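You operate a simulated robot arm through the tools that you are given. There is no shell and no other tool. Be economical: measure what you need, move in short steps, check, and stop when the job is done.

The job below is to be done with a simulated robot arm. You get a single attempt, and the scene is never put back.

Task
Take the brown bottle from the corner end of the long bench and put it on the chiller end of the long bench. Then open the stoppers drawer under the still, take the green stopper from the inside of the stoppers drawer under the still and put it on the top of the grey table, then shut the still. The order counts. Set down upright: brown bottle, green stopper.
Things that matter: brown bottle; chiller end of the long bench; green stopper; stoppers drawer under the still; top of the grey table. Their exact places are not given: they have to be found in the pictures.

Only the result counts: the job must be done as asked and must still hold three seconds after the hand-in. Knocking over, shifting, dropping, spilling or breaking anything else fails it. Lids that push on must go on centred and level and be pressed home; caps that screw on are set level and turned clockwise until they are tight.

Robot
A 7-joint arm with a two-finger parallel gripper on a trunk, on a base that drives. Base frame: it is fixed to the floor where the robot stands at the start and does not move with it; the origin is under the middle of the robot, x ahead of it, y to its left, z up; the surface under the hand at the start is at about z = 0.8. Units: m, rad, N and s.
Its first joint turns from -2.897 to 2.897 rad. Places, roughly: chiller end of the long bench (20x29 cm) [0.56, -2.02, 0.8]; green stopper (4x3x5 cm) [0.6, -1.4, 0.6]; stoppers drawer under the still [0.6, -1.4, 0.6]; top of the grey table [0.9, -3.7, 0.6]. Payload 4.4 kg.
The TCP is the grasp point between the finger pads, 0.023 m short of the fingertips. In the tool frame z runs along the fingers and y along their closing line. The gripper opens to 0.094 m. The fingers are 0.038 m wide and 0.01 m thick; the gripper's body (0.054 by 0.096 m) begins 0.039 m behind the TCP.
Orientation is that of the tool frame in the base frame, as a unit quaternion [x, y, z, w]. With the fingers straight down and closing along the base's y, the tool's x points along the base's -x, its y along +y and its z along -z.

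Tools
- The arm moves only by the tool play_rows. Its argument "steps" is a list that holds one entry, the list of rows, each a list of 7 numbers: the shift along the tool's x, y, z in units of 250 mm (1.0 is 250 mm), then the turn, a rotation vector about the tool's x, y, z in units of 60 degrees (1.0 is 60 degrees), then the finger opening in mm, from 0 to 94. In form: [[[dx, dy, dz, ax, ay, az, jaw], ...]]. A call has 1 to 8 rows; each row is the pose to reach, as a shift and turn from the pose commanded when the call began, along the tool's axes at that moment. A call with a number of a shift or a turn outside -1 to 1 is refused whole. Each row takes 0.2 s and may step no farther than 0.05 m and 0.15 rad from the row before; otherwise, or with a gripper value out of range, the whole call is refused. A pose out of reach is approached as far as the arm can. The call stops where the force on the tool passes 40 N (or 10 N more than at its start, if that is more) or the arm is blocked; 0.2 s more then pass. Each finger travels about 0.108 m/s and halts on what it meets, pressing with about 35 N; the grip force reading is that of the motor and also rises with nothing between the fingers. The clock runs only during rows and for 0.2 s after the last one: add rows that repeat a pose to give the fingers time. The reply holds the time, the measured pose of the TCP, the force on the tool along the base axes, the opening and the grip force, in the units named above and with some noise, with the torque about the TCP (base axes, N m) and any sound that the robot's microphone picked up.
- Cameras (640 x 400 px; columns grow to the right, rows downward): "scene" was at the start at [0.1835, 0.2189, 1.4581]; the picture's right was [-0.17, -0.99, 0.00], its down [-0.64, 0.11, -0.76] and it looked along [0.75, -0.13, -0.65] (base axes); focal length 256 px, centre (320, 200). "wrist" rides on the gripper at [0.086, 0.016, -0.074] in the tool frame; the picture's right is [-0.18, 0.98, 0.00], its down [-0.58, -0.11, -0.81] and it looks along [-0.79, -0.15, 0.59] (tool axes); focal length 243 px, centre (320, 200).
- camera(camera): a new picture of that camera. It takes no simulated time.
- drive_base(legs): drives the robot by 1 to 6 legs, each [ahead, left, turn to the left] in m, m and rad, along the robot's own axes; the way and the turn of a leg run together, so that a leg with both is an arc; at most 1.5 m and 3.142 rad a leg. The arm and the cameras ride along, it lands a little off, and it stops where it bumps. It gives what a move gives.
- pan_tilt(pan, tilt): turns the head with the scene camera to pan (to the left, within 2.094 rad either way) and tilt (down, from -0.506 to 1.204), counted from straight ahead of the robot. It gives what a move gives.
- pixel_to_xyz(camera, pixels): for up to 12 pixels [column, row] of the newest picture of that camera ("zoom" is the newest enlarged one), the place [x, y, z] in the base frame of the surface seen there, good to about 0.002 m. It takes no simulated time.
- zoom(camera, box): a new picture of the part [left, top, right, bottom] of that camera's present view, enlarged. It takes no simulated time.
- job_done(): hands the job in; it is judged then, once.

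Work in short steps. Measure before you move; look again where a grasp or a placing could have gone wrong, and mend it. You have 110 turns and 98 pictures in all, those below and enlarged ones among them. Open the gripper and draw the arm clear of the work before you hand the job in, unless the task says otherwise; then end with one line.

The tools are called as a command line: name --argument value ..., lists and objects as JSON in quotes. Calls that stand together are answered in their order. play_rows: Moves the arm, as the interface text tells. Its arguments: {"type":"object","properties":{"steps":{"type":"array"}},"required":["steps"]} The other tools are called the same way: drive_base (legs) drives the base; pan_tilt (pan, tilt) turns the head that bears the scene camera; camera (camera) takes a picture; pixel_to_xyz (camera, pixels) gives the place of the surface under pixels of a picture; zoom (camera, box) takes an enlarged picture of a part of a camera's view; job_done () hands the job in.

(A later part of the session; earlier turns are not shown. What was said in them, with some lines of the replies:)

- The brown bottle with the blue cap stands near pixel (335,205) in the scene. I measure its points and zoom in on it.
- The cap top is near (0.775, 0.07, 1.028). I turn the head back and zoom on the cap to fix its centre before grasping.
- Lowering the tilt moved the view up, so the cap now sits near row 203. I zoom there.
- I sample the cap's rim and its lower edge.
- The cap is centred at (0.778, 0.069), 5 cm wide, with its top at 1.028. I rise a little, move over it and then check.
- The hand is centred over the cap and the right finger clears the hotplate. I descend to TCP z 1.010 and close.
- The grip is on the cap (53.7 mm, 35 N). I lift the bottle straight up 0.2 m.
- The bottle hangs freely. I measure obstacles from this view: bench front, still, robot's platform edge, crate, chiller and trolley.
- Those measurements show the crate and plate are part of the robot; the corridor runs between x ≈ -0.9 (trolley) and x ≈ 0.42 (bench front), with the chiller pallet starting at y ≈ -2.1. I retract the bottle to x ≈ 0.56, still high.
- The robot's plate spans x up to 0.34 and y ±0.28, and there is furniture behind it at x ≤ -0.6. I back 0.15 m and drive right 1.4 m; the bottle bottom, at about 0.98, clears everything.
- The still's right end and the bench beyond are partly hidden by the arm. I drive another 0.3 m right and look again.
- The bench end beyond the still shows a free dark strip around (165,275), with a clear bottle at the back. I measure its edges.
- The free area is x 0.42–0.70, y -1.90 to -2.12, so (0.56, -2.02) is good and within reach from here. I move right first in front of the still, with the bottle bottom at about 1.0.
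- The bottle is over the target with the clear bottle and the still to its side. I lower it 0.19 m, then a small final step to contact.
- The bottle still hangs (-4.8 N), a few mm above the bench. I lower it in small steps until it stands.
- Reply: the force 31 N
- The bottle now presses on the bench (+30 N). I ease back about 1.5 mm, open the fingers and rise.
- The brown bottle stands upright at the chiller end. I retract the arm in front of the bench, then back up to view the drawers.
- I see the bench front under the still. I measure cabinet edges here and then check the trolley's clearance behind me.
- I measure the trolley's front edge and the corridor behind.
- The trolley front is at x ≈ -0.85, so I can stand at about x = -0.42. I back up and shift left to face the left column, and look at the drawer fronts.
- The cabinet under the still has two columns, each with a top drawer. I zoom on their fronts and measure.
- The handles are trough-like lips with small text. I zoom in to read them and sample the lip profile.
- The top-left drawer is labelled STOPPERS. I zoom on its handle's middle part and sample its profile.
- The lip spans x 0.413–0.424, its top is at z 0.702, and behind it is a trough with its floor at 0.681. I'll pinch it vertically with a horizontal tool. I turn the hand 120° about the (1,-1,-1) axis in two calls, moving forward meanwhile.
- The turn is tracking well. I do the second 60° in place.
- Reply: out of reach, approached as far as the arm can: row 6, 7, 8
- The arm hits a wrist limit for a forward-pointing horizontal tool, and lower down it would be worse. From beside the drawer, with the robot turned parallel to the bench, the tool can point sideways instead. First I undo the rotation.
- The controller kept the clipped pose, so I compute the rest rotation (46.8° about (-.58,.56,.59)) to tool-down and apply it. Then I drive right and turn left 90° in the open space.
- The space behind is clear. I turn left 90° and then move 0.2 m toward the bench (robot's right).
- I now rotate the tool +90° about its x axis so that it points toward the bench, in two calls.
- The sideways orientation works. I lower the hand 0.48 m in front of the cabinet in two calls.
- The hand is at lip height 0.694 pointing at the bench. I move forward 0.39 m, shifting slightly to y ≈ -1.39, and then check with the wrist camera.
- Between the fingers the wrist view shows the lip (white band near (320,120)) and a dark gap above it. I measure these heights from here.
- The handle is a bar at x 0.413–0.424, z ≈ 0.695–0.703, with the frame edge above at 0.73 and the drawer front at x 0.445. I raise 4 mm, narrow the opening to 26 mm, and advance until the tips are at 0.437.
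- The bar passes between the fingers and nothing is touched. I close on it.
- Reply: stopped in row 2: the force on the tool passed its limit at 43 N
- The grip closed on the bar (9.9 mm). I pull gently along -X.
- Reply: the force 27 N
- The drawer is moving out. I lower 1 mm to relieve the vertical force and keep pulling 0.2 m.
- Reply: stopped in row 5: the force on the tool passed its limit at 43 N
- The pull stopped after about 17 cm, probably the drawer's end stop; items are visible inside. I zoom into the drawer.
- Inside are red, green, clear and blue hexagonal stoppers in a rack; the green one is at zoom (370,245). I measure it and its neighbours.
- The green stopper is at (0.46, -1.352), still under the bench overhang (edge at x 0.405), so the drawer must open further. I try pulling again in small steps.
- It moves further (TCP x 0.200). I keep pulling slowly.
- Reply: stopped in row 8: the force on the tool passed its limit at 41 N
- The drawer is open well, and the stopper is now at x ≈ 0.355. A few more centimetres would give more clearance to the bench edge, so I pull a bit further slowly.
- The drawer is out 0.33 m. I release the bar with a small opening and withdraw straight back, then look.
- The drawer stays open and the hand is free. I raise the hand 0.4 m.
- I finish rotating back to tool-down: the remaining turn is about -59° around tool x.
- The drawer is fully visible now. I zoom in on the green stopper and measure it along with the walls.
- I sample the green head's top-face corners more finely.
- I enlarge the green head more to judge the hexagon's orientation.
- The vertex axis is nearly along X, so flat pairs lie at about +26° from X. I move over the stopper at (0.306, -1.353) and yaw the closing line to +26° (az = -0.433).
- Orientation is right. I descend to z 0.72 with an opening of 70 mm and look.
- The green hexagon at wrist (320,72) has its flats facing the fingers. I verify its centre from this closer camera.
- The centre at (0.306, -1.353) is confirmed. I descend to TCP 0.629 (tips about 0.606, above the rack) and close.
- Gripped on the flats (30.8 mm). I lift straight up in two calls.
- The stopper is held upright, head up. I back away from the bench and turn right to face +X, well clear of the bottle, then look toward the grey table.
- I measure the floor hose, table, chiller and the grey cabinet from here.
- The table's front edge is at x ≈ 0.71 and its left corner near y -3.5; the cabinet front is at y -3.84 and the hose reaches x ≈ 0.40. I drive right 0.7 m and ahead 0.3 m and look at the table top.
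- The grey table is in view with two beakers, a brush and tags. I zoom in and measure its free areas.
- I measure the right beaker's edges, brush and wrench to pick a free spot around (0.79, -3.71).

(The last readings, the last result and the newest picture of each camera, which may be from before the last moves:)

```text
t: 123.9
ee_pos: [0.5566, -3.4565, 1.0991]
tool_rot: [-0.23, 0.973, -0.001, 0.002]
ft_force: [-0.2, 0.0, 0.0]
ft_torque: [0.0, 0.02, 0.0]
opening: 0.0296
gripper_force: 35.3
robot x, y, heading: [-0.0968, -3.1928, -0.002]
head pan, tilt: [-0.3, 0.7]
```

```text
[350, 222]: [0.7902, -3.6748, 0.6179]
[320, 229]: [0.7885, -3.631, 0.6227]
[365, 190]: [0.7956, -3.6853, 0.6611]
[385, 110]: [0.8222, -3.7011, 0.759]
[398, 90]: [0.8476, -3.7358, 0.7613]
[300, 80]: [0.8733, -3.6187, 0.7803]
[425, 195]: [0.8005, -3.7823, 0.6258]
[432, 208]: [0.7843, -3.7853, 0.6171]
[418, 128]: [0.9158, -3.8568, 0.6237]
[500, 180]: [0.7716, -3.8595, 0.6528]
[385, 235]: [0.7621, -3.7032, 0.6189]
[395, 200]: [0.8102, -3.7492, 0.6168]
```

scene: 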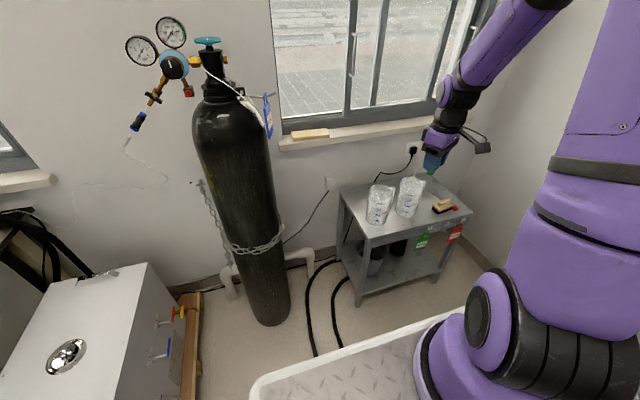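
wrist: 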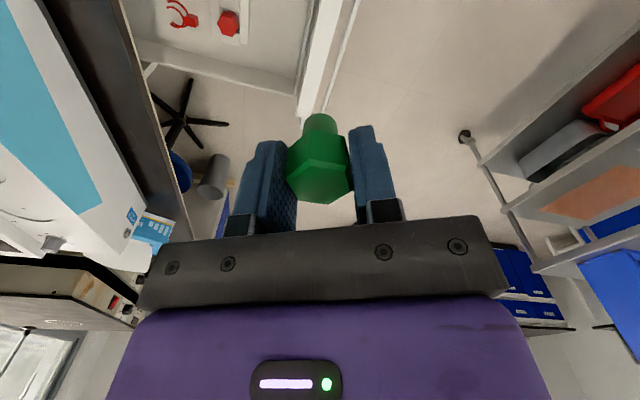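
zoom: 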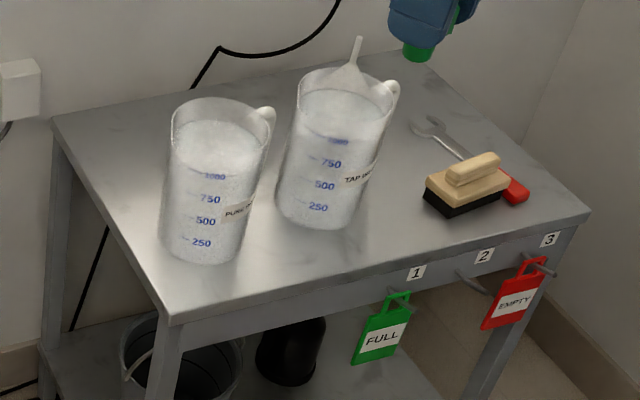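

The free spot is (0.766, -3.728), between beaker and brush. Before moving closer, I check how near the floor hoses at (315,350) and (340,342) come.

pixel_to_xyz --camera "scene" --pixels '[[315, 352], [340, 344], [310, 310], [334, 300], [300, 360], [260, 385]]'

pan_tilt --pan -0.2 --tilt 1.1

camera --camera "scene"

```text
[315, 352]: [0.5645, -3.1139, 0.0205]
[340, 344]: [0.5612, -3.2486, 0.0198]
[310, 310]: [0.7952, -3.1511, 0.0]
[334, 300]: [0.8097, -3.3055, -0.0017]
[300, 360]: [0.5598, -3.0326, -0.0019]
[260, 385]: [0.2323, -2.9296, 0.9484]
```

```text
t: 124.8
ee_pos: [0.5565, -3.4558, 1.0993]
tool_rot: [-0.23, 0.973, -0.001, 0.002]
ft_force: [0.7, 0.1, -0.2]
ft_torque: [0.01, 0.01, 0.02]
opening: 0.028
gripper_force: 35.6
robot x, y, heading: [-0.101, -3.1948, 0.001]
head pan, tilt: [-0.201, 1.1]
```

```text
34 pictures are left
```

scene: 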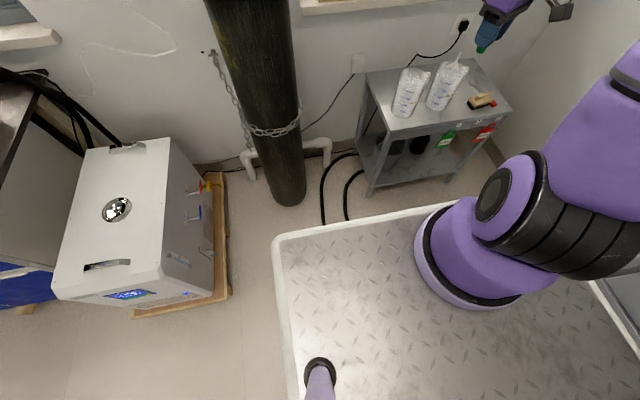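

The opening has shrunk from 30.8 to 28.0 mm, so I check the stopper in the wrist view.

camera --camera "wrist"

```text
33 pictures are left
```

wrist: 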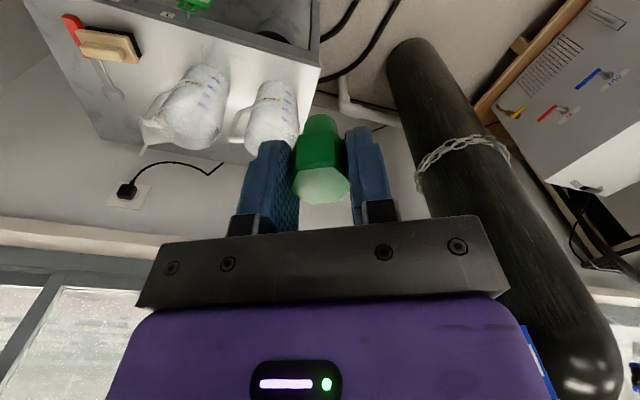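

The stopper is still held; it has just settled onto its flats. I drive a bit closer (ahead 0.07 m, right 0.11 m).

drive_base --legs '[[0.07, -0.11, 0]]'

```text
t: 126.0
ee_pos: [0.6253, -3.5679, 1.0998]
tool_rot: [-0.23, 0.973, 0.0, 0.002]
ft_force: [0.1, -0.8, -0.5]
ft_torque: [0.04, 0.0, 0.01]
opening: 0.0282
gripper_force: 35.1
robot x, y, heading: [-0.0294, -3.3069, -0.006]
head pan, tilt: [-0.201, 1.1]
```

I move the stopper over (0.766, -3.728) at height 1.10.

play_rows --steps '[[[-0.036, -0.137, 0, 0, 0, 0, 10], [-0.072, -0.275, 0, 0, 0, 0, 10], [-0.109, -0.412, 0, 0, 0, 0, 10], [-0.145, -0.55, 0, 0, 0, 0, 10], [-0.181, -0.687, 0, 0, 0, 0, 10], [-0.2177, -0.825, 0, 0, 0, 0, 10], [-0.2177, -0.825, 0, 0, 0, 0, 10]]]'

pan_tilt --pan -0.6 --tilt 0.8

camera --camera "scene"

camera --camera "wrist"

```text
t: 127.7
ee_pos: [0.7656, -3.7279, 1.0988]
tool_rot: [-0.229, 0.973, 0.0, 0.002]
ft_force: [-0.4, -0.5, -0.5]
ft_torque: [0.02, -0.03, -0.02]
opening: 0.0279
gripper_force: 35.1
robot x, y, heading: [-0.0288, -3.3059, -0.001]
head pan, tilt: [-0.201, 1.1]
```

```text
t: 128.5
ee_pos: [0.7665, -3.7281, 1.1]
tool_rot: [-0.23, 0.973, -0.001, 0.002]
ft_force: [-0.5, 0.4, 0.2]
ft_torque: [-0.02, -0.02, -0.03]
opening: 0.0283
gripper_force: 35.1
robot x, y, heading: [-0.0306, -3.3034, -0.005]
head pan, tilt: [-0.6, 0.799]
```

```text
32 pictures are left
```

scene: 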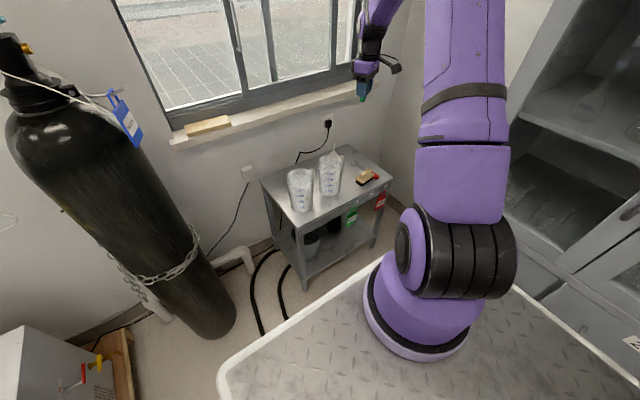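

```text
31 pictures are left
```

wrist: 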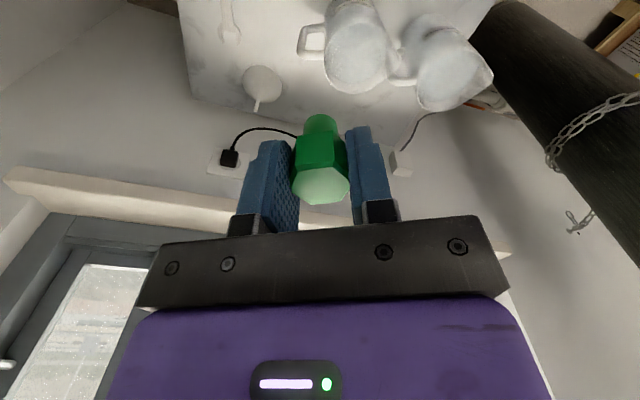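

I measure the stopper's tip and the beaker handle at wrist (312,42) to confirm clearance before descending.

pixel_to_xyz --camera "wrist" --pixels '[[320, 117], [320, 135], [320, 160], [320, 190], [300, 40], [312, 55], [335, 80], [262, 82], [255, 108], [250, 30]]'

zoom --camera "scene" --box '[272, 140, 400, 220]'

```text
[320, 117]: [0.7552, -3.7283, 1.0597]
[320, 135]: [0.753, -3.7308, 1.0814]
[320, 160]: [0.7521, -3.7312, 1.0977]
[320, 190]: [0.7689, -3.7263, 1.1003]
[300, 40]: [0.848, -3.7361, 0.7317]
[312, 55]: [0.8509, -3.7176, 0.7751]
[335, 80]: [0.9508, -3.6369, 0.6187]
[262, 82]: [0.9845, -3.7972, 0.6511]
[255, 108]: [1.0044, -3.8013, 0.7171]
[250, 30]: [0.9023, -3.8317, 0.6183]
```

```text
5.00 times, centred on (336, 180) of scene
```

zoom: 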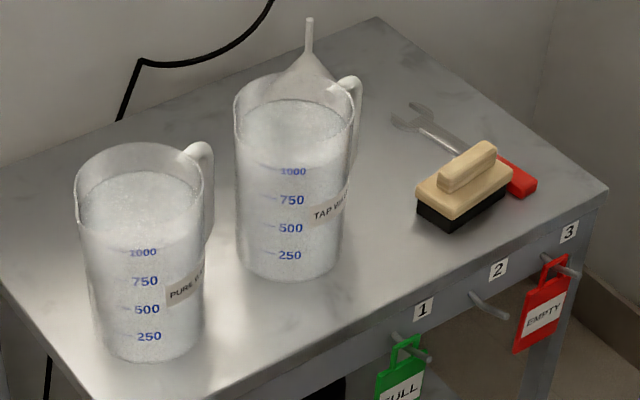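

The stopper's bottom is about 5 cm below the TCP, so contact comes near TCP 0.668. I descend in two calls to about 0.69.

play_rows --steps '[[[0, 0, 0.12, 0, 0, 0, 10], [0, 0, 0.24, 0, 0, 0, 10], [0, 0, 0.36, 0, 0, 0, 10], [0, 0, 0.48, 0, 0, 0, 10], [0, 0, 0.6, 0, 0, 0, 10], [0, 0, 0.72, 0, 0, 0, 10], [0, 0, 0.84, 0, 0, 0, 10], [0, 0, 0.96, 0, 0, 0, 10]]]'

play_rows --steps '[[[0, 0, 0.12, 0, 0, 0, 10], [0, 0, 0.24, 0, 0, 0, 10], [0, 0, 0.36, 0, 0, 0, 10], [0, 0, 0.48, 0, 0, 0, 10], [0, 0, 0.6, 0, 0, 0, 10], [0, 0, 0.67, 0, 0, 0, 10], [0, 0, 0.67, 0, 0, 0, 10]]]'

zoom --camera "scene" --box '[272, 140, 400, 220]'

camera --camera "wrist"

```text
t: 130.3
ee_pos: [0.7673, -3.7294, 0.8596]
tool_rot: [-0.23, 0.973, -0.002, 0.002]
ft_force: [-0.2, -0.4, 0.4]
ft_torque: [0.01, -0.01, -0.01]
opening: 0.0281
gripper_force: 34.9
robot x, y, heading: [-0.0306, -3.3031, -0.004]
head pan, tilt: [-0.6, 0.799]
```

```text
t: 131.9
ee_pos: [0.7673, -3.7274, 0.6929]
tool_rot: [-0.229, 0.973, -0.001, 0.001]
ft_force: [-0.7, 0.1, 0.2]
ft_torque: [0.0, 0.05, -0.01]
opening: 0.0282
gripper_force: 34.5
robot x, y, heading: [-0.0278, -3.3065, 0.001]
head pan, tilt: [-0.6, 0.799]
```

```text
5.00 times, centred on (336, 180) of scene
```

zoom: 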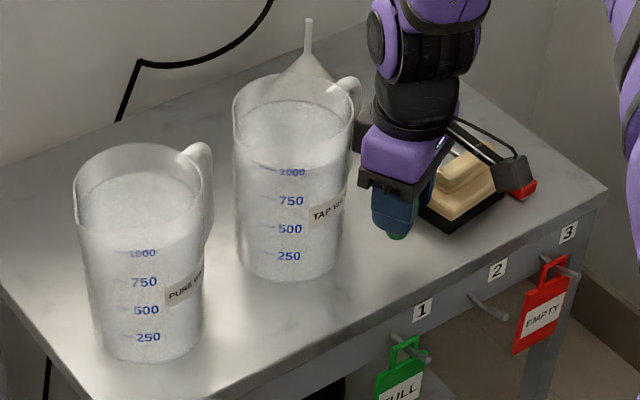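

```text
28 pictures are left
```

wrist: 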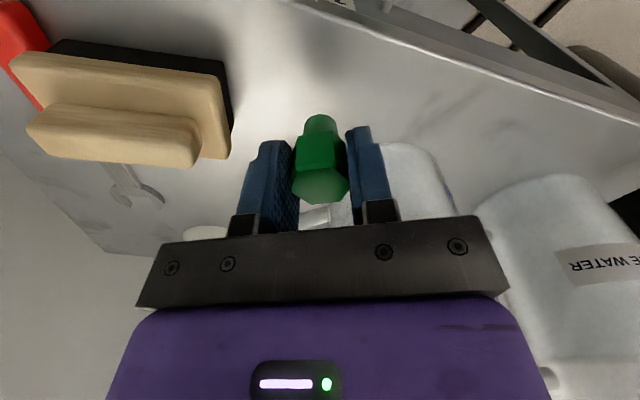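

All is clear. I lower slowly toward contact.

play_rows --steps '[[[0, 0, 0.03, 0, 0, 0, 10], [0, 0, 0.06, 0, 0, 0, 10], [0, 0, 0.075, 0, 0, 0, 10], [0, 0, 0.085, 0, 0, 0, 10], [0, 0, 0.092, 0, 0, 0, 10], [0, 0, 0.092, 0, 0, 0, 10]]]'

```text
t: 133.3
ee_pos: [0.7684, -3.7276, 0.6696]
tool_rot: [-0.23, 0.973, -0.001, 0.001]
ft_force: [-1.1, -0.3, 0.3]
ft_torque: [-0.03, 0.02, -0.02]
opening: 0.0279
gripper_force: 34.8
robot x, y, heading: [-0.0289, -3.3066, -0.004]
head pan, tilt: [-0.6, 0.799]
```

play_rows --steps '[[[0, 0, 0.006, 0, 0, 0, 10], [0, 0, 0.012, 0, 0, 0, 10], [0, 0, 0.018, 0, 0, 0, 10], [0, 0, 0.018, 0, 0, 0, 10]]]'

zoom --camera "scene" --box '[328, 165, 376, 195]'

```text
t: 134.3
ee_pos: [0.7673, -3.7287, 0.6649]
tool_rot: [-0.23, 0.973, 0.0, 0.002]
ft_force: [0.2, 0.4, 0.0]
ft_torque: [0.02, -0.02, 0.01]
opening: 0.0279
gripper_force: 35.5
robot x, y, heading: [-0.0318, -3.3056, 0.0]
head pan, tilt: [-0.6, 0.799]
```

```text
13.33 times, centred on (352, 180) of scene
```

zoom: 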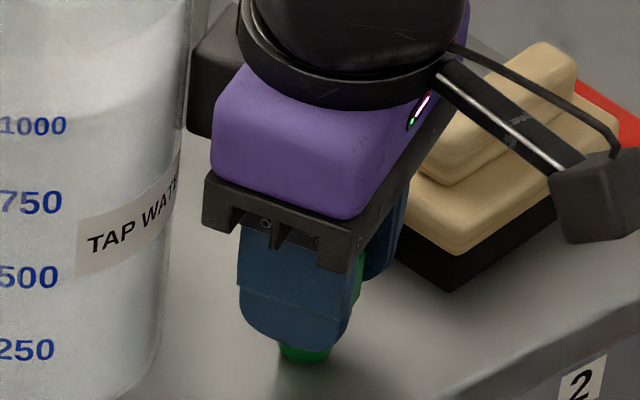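

It is very close to the table but not yet touching. I lower in 1 mm steps.

play_rows --steps '[[[0, 0, 0.004, 0, 0, 0, 10], [0, 0, 0.008, 0, 0, 0, 10], [0, 0, 0.012, 0, 0, 0, 10], [0, 0, 0.012, 0, 0, 0, 10]]]'

```text
t: 135.3
ee_pos: [0.7686, -3.7276, 0.6637]
tool_rot: [-0.23, 0.973, -0.002, 0.003]
ft_force: [-2.1, 0.5, 22.8]
ft_torque: [0.07, 0.07, 0.0]
opening: 0.0278
gripper_force: 35.3
robot x, y, heading: [-0.032, -3.3043, -0.002]
head pan, tilt: [-0.6, 0.799]
```

Contact at 23 N. I ease back 1 mm, open to 42 mm, then rise straight up.

play_rows --steps '[[[0, 0, -0.004, 0, 0, 0, 10], [0, 0, -0.004, 0, 0, 0, 32], [0, 0, -0.004, 0, 0, 0, 42], [0, 0, -0.004, 0, 0, 0, 42], [0, 0, -0.06, 0, 0, 0, 42], [0, 0, -0.16, 0, 0, 0, 42], [0, 0, -0.28, 0, 0, 0, 42], [0, 0, -0.42, 0, 0, 0, 42]]]'

play_rows --steps '[[[0, 0, -0.14, 0, 0, 0, 42], [0, 0, -0.28, 0, 0, 0, 42], [0, 0, -0.42, 0, 0, 0, 42], [0, 0, -0.56, 0, 0, 0, 42], [0, 0, -0.7, 0, 0, 0, 42], [0, 0, -0.84, 0, 0, 0, 42], [0, 0, -0.98, 0, 0, 0, 42]]]'

zoom --camera "scene" --box '[272, 140, 400, 220]'

```text
t: 137.1
ee_pos: [0.7691, -3.7274, 0.7661]
tool_rot: [-0.23, 0.973, -0.001, 0.002]
ft_force: [0.2, -0.9, -1.4]
ft_torque: [0.01, 0.03, -0.01]
opening: 0.0419
gripper_force: 0.0
robot x, y, heading: [-0.0295, -3.3023, -0.005]
head pan, tilt: [-0.6, 0.799]
```

```text
t: 138.7
ee_pos: [0.7663, -3.7273, 1.0133]
tool_rot: [-0.23, 0.973, -0.001, 0.001]
ft_force: [0.8, -0.4, -1.0]
ft_torque: [0.02, 0.0, 0.0]
opening: 0.0418
gripper_force: 0.1
robot x, y, heading: [-0.0333, -3.3066, 0.0]
head pan, tilt: [-0.6, 0.799]
```

```text
5.00 times, centred on (336, 180) of scene
```

zoom: 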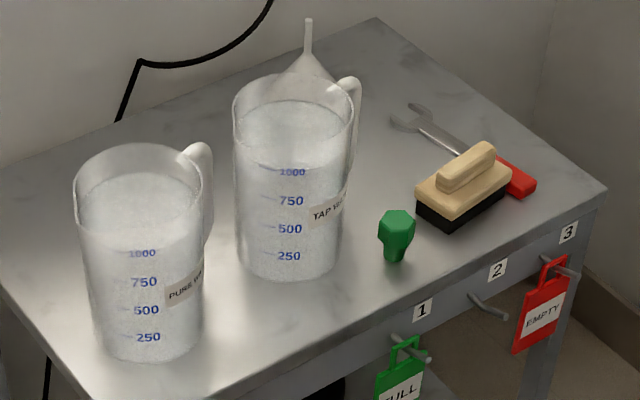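

The green stopper stands upright on the grey table. I retract the arm toward the robot's centre, raise it and undo the 26° yaw.

play_rows --steps '[[[0, 0, -0.12, 0, 0, 0, 42], [0, 0.05, -0.24, 0, 0, 0, 42], [-0.02, 0.15, -0.36, 0, 0, 0, 30], [-0.05, 0.28, -0.36, 0, 0, 0, 20], [-0.08, 0.4, -0.36, 0, 0, 0, 10], [-0.1, 0.52, -0.36, 0, 0, 0, 0], [-0.12, 0.64, -0.36, 0, 0, 0, 0], [-0.14, 0.713, -0.36, 0, 0, 0, 0]]]'

play_rows --steps '[[[-0.02, 0.1, 0, 0, 0, 0.108, 0], [-0.04, 0.21, 0, 0, 0, 0.216, 0], [-0.06, 0.32, 0, 0, 0, 0.325, 0], [-0.08, 0.42, 0, 0, 0, 0.433, 0], [-0.1, 0.52, 0, 0, 0, 0.433, 0], [-0.12, 0.62, 0, 0, 0, 0.433, 0], [-0.14, 0.713, 0, 0, 0, 0.433, 0]]]'

drive_base --legs '[[-0.38, 0, 0], [0, 0.85, 0], [0, 0, 1.5708]]'

pan_tilt --pan -0.5 --tilt 0.7

camera --camera "scene"

```text
t: 140.5
ee_pos: [0.7179, -3.5535, 1.1012]
tool_rot: [-0.229, 0.973, 0.0, 0.002]
ft_force: [0.1, 0.0, 0.1]
ft_torque: [0.03, 0.0, 0.0]
opening: 0.0
gripper_force: 35.5
robot x, y, heading: [-0.0359, -3.3054, -0.004]
head pan, tilt: [-0.6, 0.799]
```

```text
t: 142.1
ee_pos: [0.6707, -3.3768, 1.1024]
tool_rot: [-0.006, 1.0, 0.0, 0.002]
ft_force: [0.6, -0.6, -0.1]
ft_torque: [-0.02, 0.0, -0.01]
opening: 0.0
gripper_force: 34.6
robot x, y, heading: [-0.0293, -3.3027, -0.007]
head pan, tilt: [-0.6, 0.799]
```

```text
t: 152.5
ee_pos: [-0.3312, -1.7493, 1.1023]
tool_rot: [-0.705, 0.709, 0.001, 0.002]
ft_force: [0.6, 0.2, -0.3]
ft_torque: [0.01, 0.01, 0.0]
opening: 0.0001
gripper_force: 35.2
robot x, y, heading: [-0.4142, -2.4491, 1.558]
head pan, tilt: [-0.6, 0.799]
```

```text
t: 153.2
ee_pos: [-0.3312, -1.7483, 1.1024]
tool_rot: [-0.706, 0.708, 0.002, 0.001]
ft_force: [0.4, -0.3, 0.3]
ft_torque: [0.01, 0.0, -0.01]
opening: 0.0
gripper_force: 35.3
robot x, y, heading: [-0.4113, -2.4478, 1.557]
head pan, tilt: [-0.499, 0.7]
```

```text
25 pictures are left
```

scene: 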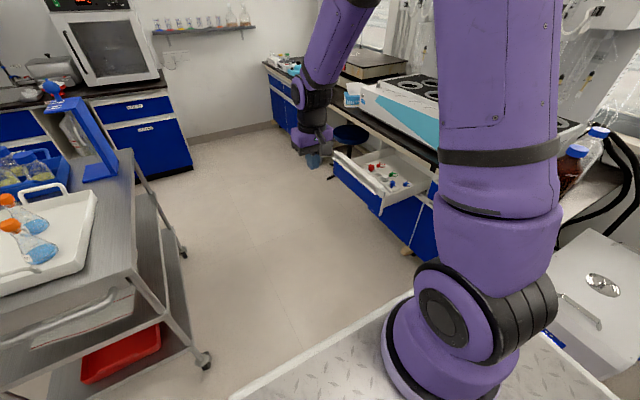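

I drive right 0.29 m and ahead 0.36 m to the previous standing place beside the drawer.

drive_base --legs '[[0, -0.29, 0], [0.36, 0, 0]]'

play_rows --steps '[[[0, 0, 0, 0.125, 0, 0, 0], [0, 0, 0, 0.25, 0, 0, 0], [0, 0, 0, 0.375, 0, 0, 0], [0, 0, 0, 0.5, 0, 0, 0], [0, 0, 0, 0.625, 0, 0, 0], [0, 0, 0, 0.75, 0, 0, 0], [0, 0, 0, 0.875, 0, 0, 0], [0, 0, 0, 1.0, 0, 0, 0]]]'

play_rows --steps '[[[0, 0, 0, 0.125, 0, 0, 0], [0, 0, 0, 0.25, 0, 0, 0], [0, 0, 0, 0.375, 0, 0, 0], [0, 0, 0, 0.5, 0, 0, 0], [0, 0, 0, 0.5, 0, 0, 0]]]'

camera --camera "scene"

```text
t: 157.1
ee_pos: [-0.0345, -1.3925, 1.1018]
tool_rot: [-0.706, 0.708, 0.001, 0.0]
ft_force: [-0.2, -0.8, 0.0]
ft_torque: [0.02, 0.01, -0.01]
opening: 0.0001
gripper_force: 35.0
robot x, y, heading: [-0.1173, -2.0958, 1.556]
head pan, tilt: [-0.499, 0.7]
```

```text
t: 158.9
ee_pos: [-0.0352, -1.3928, 1.1014]
tool_rot: [-0.61, 0.614, -0.353, 0.355]
ft_force: [0.6, 0.7, 0.3]
ft_torque: [0.0, -0.01, -0.01]
opening: 0.0002
gripper_force: 35.2
robot x, y, heading: [-0.1205, -2.0952, 1.56]
head pan, tilt: [-0.499, 0.7]
```

```text
t: 160.1
ee_pos: [-0.0363, -1.3931, 1.1018]
tool_rot: [-0.498, 0.501, -0.5, 0.501]
ft_force: [0.8, 0.4, -0.1]
ft_torque: [0.03, -0.01, -0.02]
opening: 0.0
gripper_force: 35.0
robot x, y, heading: [-0.1141, -2.0922, 1.559]
head pan, tilt: [-0.499, 0.7]
```

```text
24 pictures are left
```

scene: 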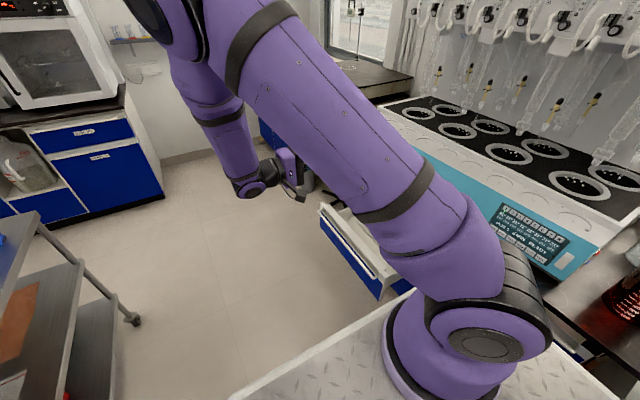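

Closed fingers point at the drawer. I lower to z ≈ 0.62 to push on the blue panel below the bar.

play_rows --steps '[[[0, 0.12, 0, 0, 0, 0, 0], [0, 0.24, 0, 0, 0, 0, 0], [0, 0.36, 0, 0, 0, 0, 0], [0, 0.48, 0, 0, 0, 0, 0], [0, 0.6, 0, 0, 0, 0, 0], [0, 0.72, 0, 0, 0, 0, 0], [0, 0.84, 0, 0, 0, 0, 0], [0, 0.96, 0, 0, 0, 0, 0]]]'

play_rows --steps '[[[0, 0.12, 0, 0, 0, 0, 0], [0, 0.24, 0, 0, 0, 0, 0], [0, 0.36, 0, 0, 0, 0, 0], [0, 0.48, 0, 0, 0, 0, 0], [0, 0.6, 0, 0, 0, 0, 0], [0, 0.72, 0, 0, 0, 0, 0], [0, 0.84, 0, 0, 0, 0, 0], [0, 0.96, 0, 0, 0, 0, 0]]]'

camera --camera "wrist"

camera --camera "scene"

```text
t: 161.9
ee_pos: [-0.0365, -1.3936, 0.8603]
tool_rot: [-0.498, 0.503, -0.499, 0.5]
ft_force: [-0.4, 0.3, 0.0]
ft_torque: [-0.02, 0.01, 0.01]
opening: 0.0001
gripper_force: 35.0
robot x, y, heading: [-0.115, -2.0939, 1.559]
head pan, tilt: [-0.499, 0.7]
```

```text
t: 163.7
ee_pos: [-0.0349, -1.3922, 0.6224]
tool_rot: [-0.498, 0.501, -0.5, 0.501]
ft_force: [0.3, 0.3, 0.7]
ft_torque: [0.01, 0.02, -0.04]
opening: 0.0001
gripper_force: 35.1
robot x, y, heading: [-0.1172, -2.0903, 1.558]
head pan, tilt: [-0.499, 0.7]
```

```text
23 pictures are left
```

wrist: 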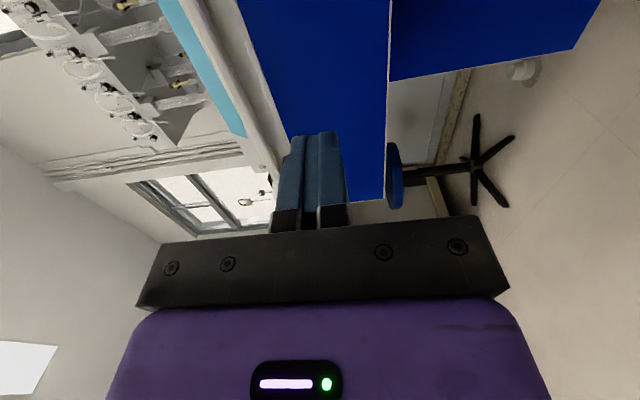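

```text
22 pictures are left
```

scene: 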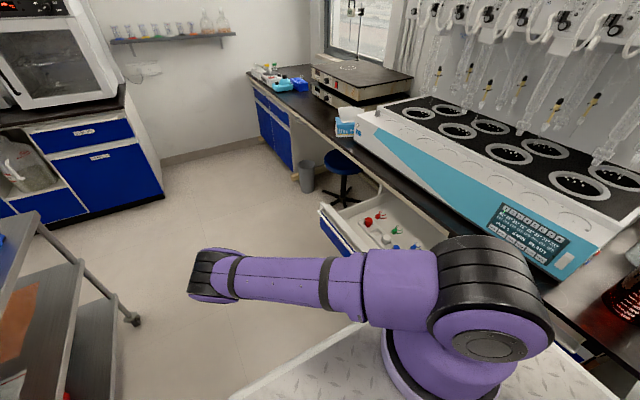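

I push forward gently, at about 2 cm per row.

play_rows --steps '[[[0, 0, 0.12, 0, 0, 0, 0], [0, 0, 0.24, 0, 0, 0, 0], [0, 0, 0.36, 0, 0, 0, 0], [0, 0, 0.46, 0, 0, 0, 0], [0, 0, 0.52, 0, 0, 0, 0], [0, 0, 0.58, 0, 0, 0, 0], [0, 0, 0.64, 0, 0, 0, 0], [0, 0, 0.7, 0, 0, 0, 0]]]'

play_rows --steps '[[[0, 0, 0.06, 0, 0, 0, 0], [0, 0, 0.13, 0, 0, 0, 0], [0, 0, 0.2, 0, 0, 0, 0], [0, 0, 0.27, 0, 0, 0, 0], [0, 0, 0.34, 0, 0, 0, 0], [0, 0, 0.41, 0, 0, 0, 0], [0, 0, 0.48, 0, 0, 0, 0], [0, 0, 0.55, 0, 0, 0, 0]]]'

camera --camera "scene"

```text
t: 165.5
ee_pos: [0.1397, -1.3923, 0.6225]
tool_rot: [-0.498, 0.501, -0.501, 0.5]
ft_force: [0.0, -0.2, -0.4]
ft_torque: [0.05, -0.02, -0.04]
opening: 0.0
gripper_force: 35.3
robot x, y, heading: [-0.115, -2.0918, 1.557]
head pan, tilt: [-0.499, 0.7]
```

```text
t: 167.3
ee_pos: [0.2779, -1.3914, 0.6225]
tool_rot: [-0.499, 0.5, -0.5, 0.501]
ft_force: [0.3, -0.2, -0.1]
ft_torque: [0.01, 0.01, 0.02]
opening: 0.0001
gripper_force: 34.9
robot x, y, heading: [-0.1136, -2.0939, 1.553]
head pan, tilt: [-0.499, 0.7]
```

```text
21 pictures are left
```

scene: 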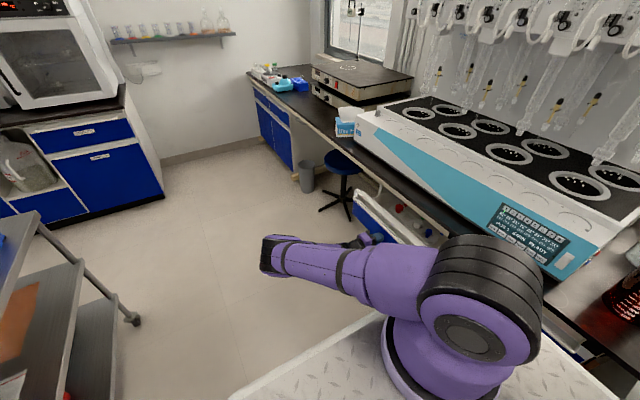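

The drawer is going in. I continue: another 14.5 cm brings the panel to its closed position at x 0.445.

play_rows --steps '[[[0, 0, 0.07, 0, 0, 0, 0], [0, 0, 0.15, 0, 0, 0, 0], [0, 0, 0.23, 0, 0, 0, 0], [0, 0, 0.31, 0, 0, 0, 0], [0, 0, 0.39, 0, 0, 0, 0], [0, 0, 0.47, 0, 0, 0, 0], [0, 0, 0.54, 0, 0, 0, 0], [0, 0, 0.57, 0, 0, 0, 0]]]'

play_rows --steps '[[[0, 0, 0.01, 0, 0, 0, 0], [0, 0, 0.02, 0, 0, 0, 0], [0, 0, 0.03, 0, 0, 0, 0], [0, 0, 0.04, 0, 0, 0, 0], [0, 0, 0.05, 0, 0, 0, 0], [0, 0, 0.05, 0, 0, 0, 0]]]'

camera --camera "wrist"

```text
t: 169.1
ee_pos: [0.4187, -1.3926, 0.6227]
tool_rot: [-0.498, 0.501, -0.501, 0.5]
ft_force: [0.7, -0.5, 1.2]
ft_torque: [0.0, 0.01, -0.03]
opening: 0.0
gripper_force: 34.8
robot x, y, heading: [-0.1153, -2.0908, 1.56]
head pan, tilt: [-0.499, 0.7]
```

```text
t: 169.7
ee_pos: [0.4228, -1.3928, 0.6226]
tool_rot: [-0.498, 0.502, -0.499, 0.501]
ft_force: [-6.4, -4.0, 4.3]
ft_torque: [0.06, -0.1, 0.02]
opening: 0.0002
gripper_force: 35.0
robot x, y, heading: [-0.1162, -2.0923, 1.558]
head pan, tilt: [-0.499, 0.7]
stopped in row 2: the force on the tool passed its limit at 47 N (the readings are from after the stop); the commanded pose is now the measured one
```

```text
20 pictures are left
```

wrist: 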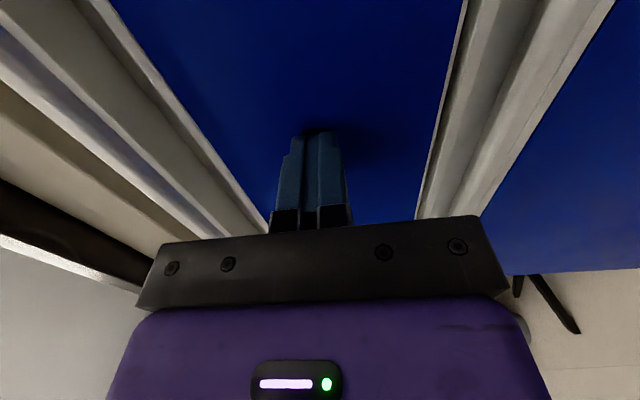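

The drawer hit its stop with the panel at x ≈ 0.445, its original closed place. I withdraw the hand.

play_rows --steps '[[[0, 0, -0.08, 0, 0, 0, 0], [0, 0, -0.2, 0, 0, 0, 0], [0, 0, -0.34, 0, 0, 0, 0], [0, 0, -0.48, 0, 0, 0, 0], [0, 0, -0.62, 0, 0, 0, 0], [0, 0, -0.76, 0, 0, 0, 0], [0, 0, -0.88, 0, 0, 0, 0], [0, 0, -0.98, 0, 0, 0, 0]]]'

play_rows --steps '[[[0, 0, -0.1, 0, 0, 0, 30], [0, 0, -0.22, 0, 0, 0, 60], [0, -0.08, -0.34, 0, 0, 0, 94], [0, -0.2, -0.46, 0, 0, 0, 94], [0, -0.34, -0.56, 0, 0, 0, 94], [0, -0.5, -0.62, 0, 0, 0, 94], [0, -0.66, -0.64, 0, 0, 0, 94], [0, -0.84, -0.64, 0, 0, 0, 94]]]'

play_rows --steps '[[[0, -0.14, 0, 0, 0, 0, 94], [0, -0.28, 0, 0, 0, 0, 94], [0, -0.42, 0, 0, 0, 0, 94], [0, -0.56, 0, 0, 0, 0, 94], [0, -0.7, 0, 0, 0, 0, 94], [0, -0.84, 0, 0, 0, 0, 94], [0, -0.96, 0, 0, 0, 0, 94]]]'

camera --camera "scene"

```text
t: 171.5
ee_pos: [0.1773, -1.3919, 0.6229]
tool_rot: [-0.497, 0.502, -0.501, 0.5]
ft_force: [0.4, -0.3, 0.3]
ft_torque: [0.0, 0.0, -0.02]
opening: 0.0
gripper_force: 34.8
robot x, y, heading: [-0.1177, -2.0928, 1.555]
head pan, tilt: [-0.499, 0.7]
```

```text
t: 173.3
ee_pos: [0.0185, -1.3926, 0.8326]
tool_rot: [-0.498, 0.503, -0.5, 0.499]
ft_force: [-0.6, 0.8, -0.5]
ft_torque: [-0.03, 0.04, 0.0]
opening: 0.094
gripper_force: 0.0
robot x, y, heading: [-0.1152, -2.0911, 1.558]
head pan, tilt: [-0.499, 0.7]
```

```text
t: 174.9
ee_pos: [0.0173, -1.395, 1.0715]
tool_rot: [-0.499, 0.501, -0.5, 0.5]
ft_force: [-1.2, 0.8, -0.2]
ft_torque: [0.0, -0.02, -0.01]
opening: 0.0941
gripper_force: 0.0
robot x, y, heading: [-0.1113, -2.0916, 1.559]
head pan, tilt: [-0.499, 0.7]
```

```text
19 pictures are left
```

scene: 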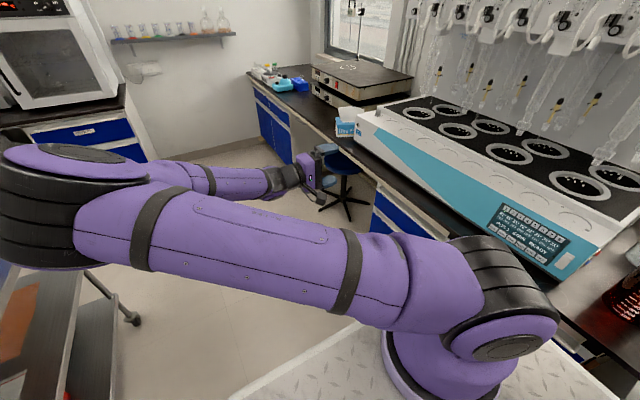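

The drawer appears shut. I verify its panel place, and look back at the trolley side and the grey table.

zoom --camera "scene" --box '[340, 150, 468, 230]'

pixel_to_xyz --camera "scene" --pixels '[[385, 200], [395, 210], [380, 215], [390, 222], [415, 225]]'

pan_tilt --pan 0.7 --tilt 0.7

camera --camera "scene"

pan_tilt --pan -1.9 --tilt 0.5

camera --camera "scene"

```text
5.00 times, centred on (404, 190) of scene
```

zoom: 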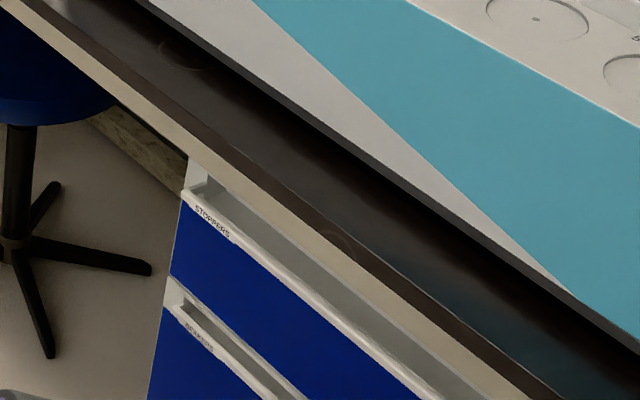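

```text
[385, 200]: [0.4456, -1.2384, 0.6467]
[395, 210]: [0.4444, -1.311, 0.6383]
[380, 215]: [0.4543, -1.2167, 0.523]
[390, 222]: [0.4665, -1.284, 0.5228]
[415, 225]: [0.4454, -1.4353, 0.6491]
```

```text
t: 176.3
ee_pos: [0.0175, -1.3939, 1.0706]
tool_rot: [-0.498, 0.5, -0.5, 0.501]
ft_force: [0.8, 0.5, -0.4]
ft_torque: [0.03, 0.03, 0.01]
opening: 0.0944
gripper_force: 0.1
robot x, y, heading: [-0.1165, -2.0937, 1.561]
head pan, tilt: [0.7, 0.7]
```

```text
17 pictures are left
```

scene: 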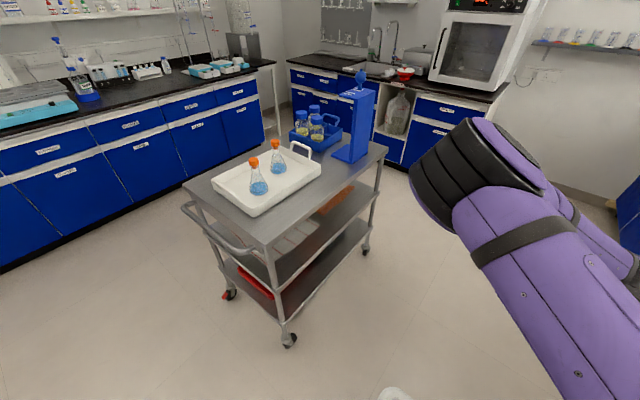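

```text
t: 178.6
ee_pos: [0.0174, -1.3941, 1.0718]
tool_rot: [-0.498, 0.501, -0.5, 0.5]
ft_force: [0.1, -0.3, -0.3]
ft_torque: [0.01, 0.0, 0.0]
opening: 0.094
gripper_force: 0.0
robot x, y, heading: [-0.1123, -2.093, 1.558]
head pan, tilt: [-1.901, 0.499]
```

```text
16 pictures are left
```

scene: 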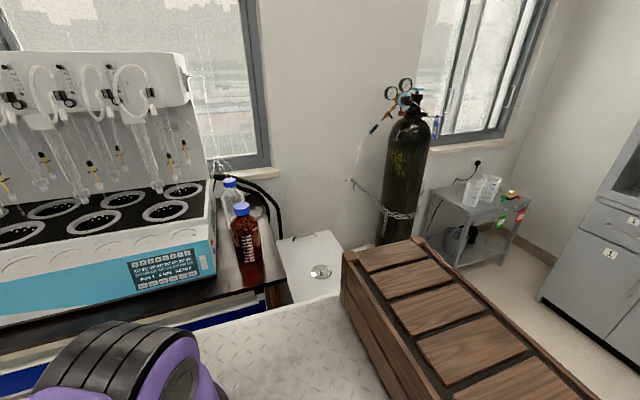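

All looks right: the drawer panel is back at x 0.445, the brown bottle stands on the chiller end, the trolley is untouched, and the arm is clear with the gripper open. A final zoom checks the stopper.

zoom --camera "scene" --box '[440, 160, 536, 220]'

```text
6.67 times, centred on (488, 190) of scene
```

zoom: 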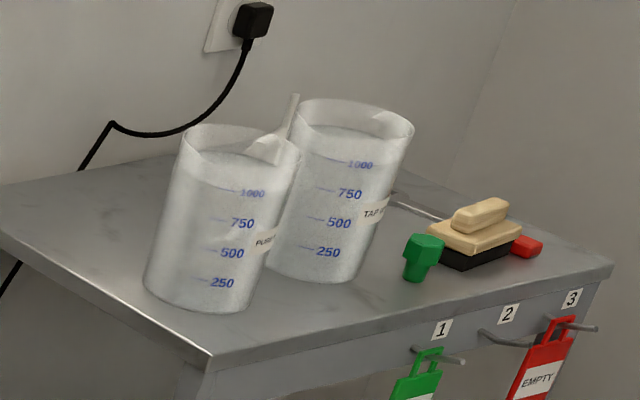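

The green stopper still stands upright on the grey table, so I hand the job in.

job_done

```text
The job is handed in.
```

I moved the brown bottle to the chiller end of the long bench and the green stopper to the grey table, both standing upright. I then shut the stoppers drawer, reading "shut the still" as shutting that drawer, and handed the job in.
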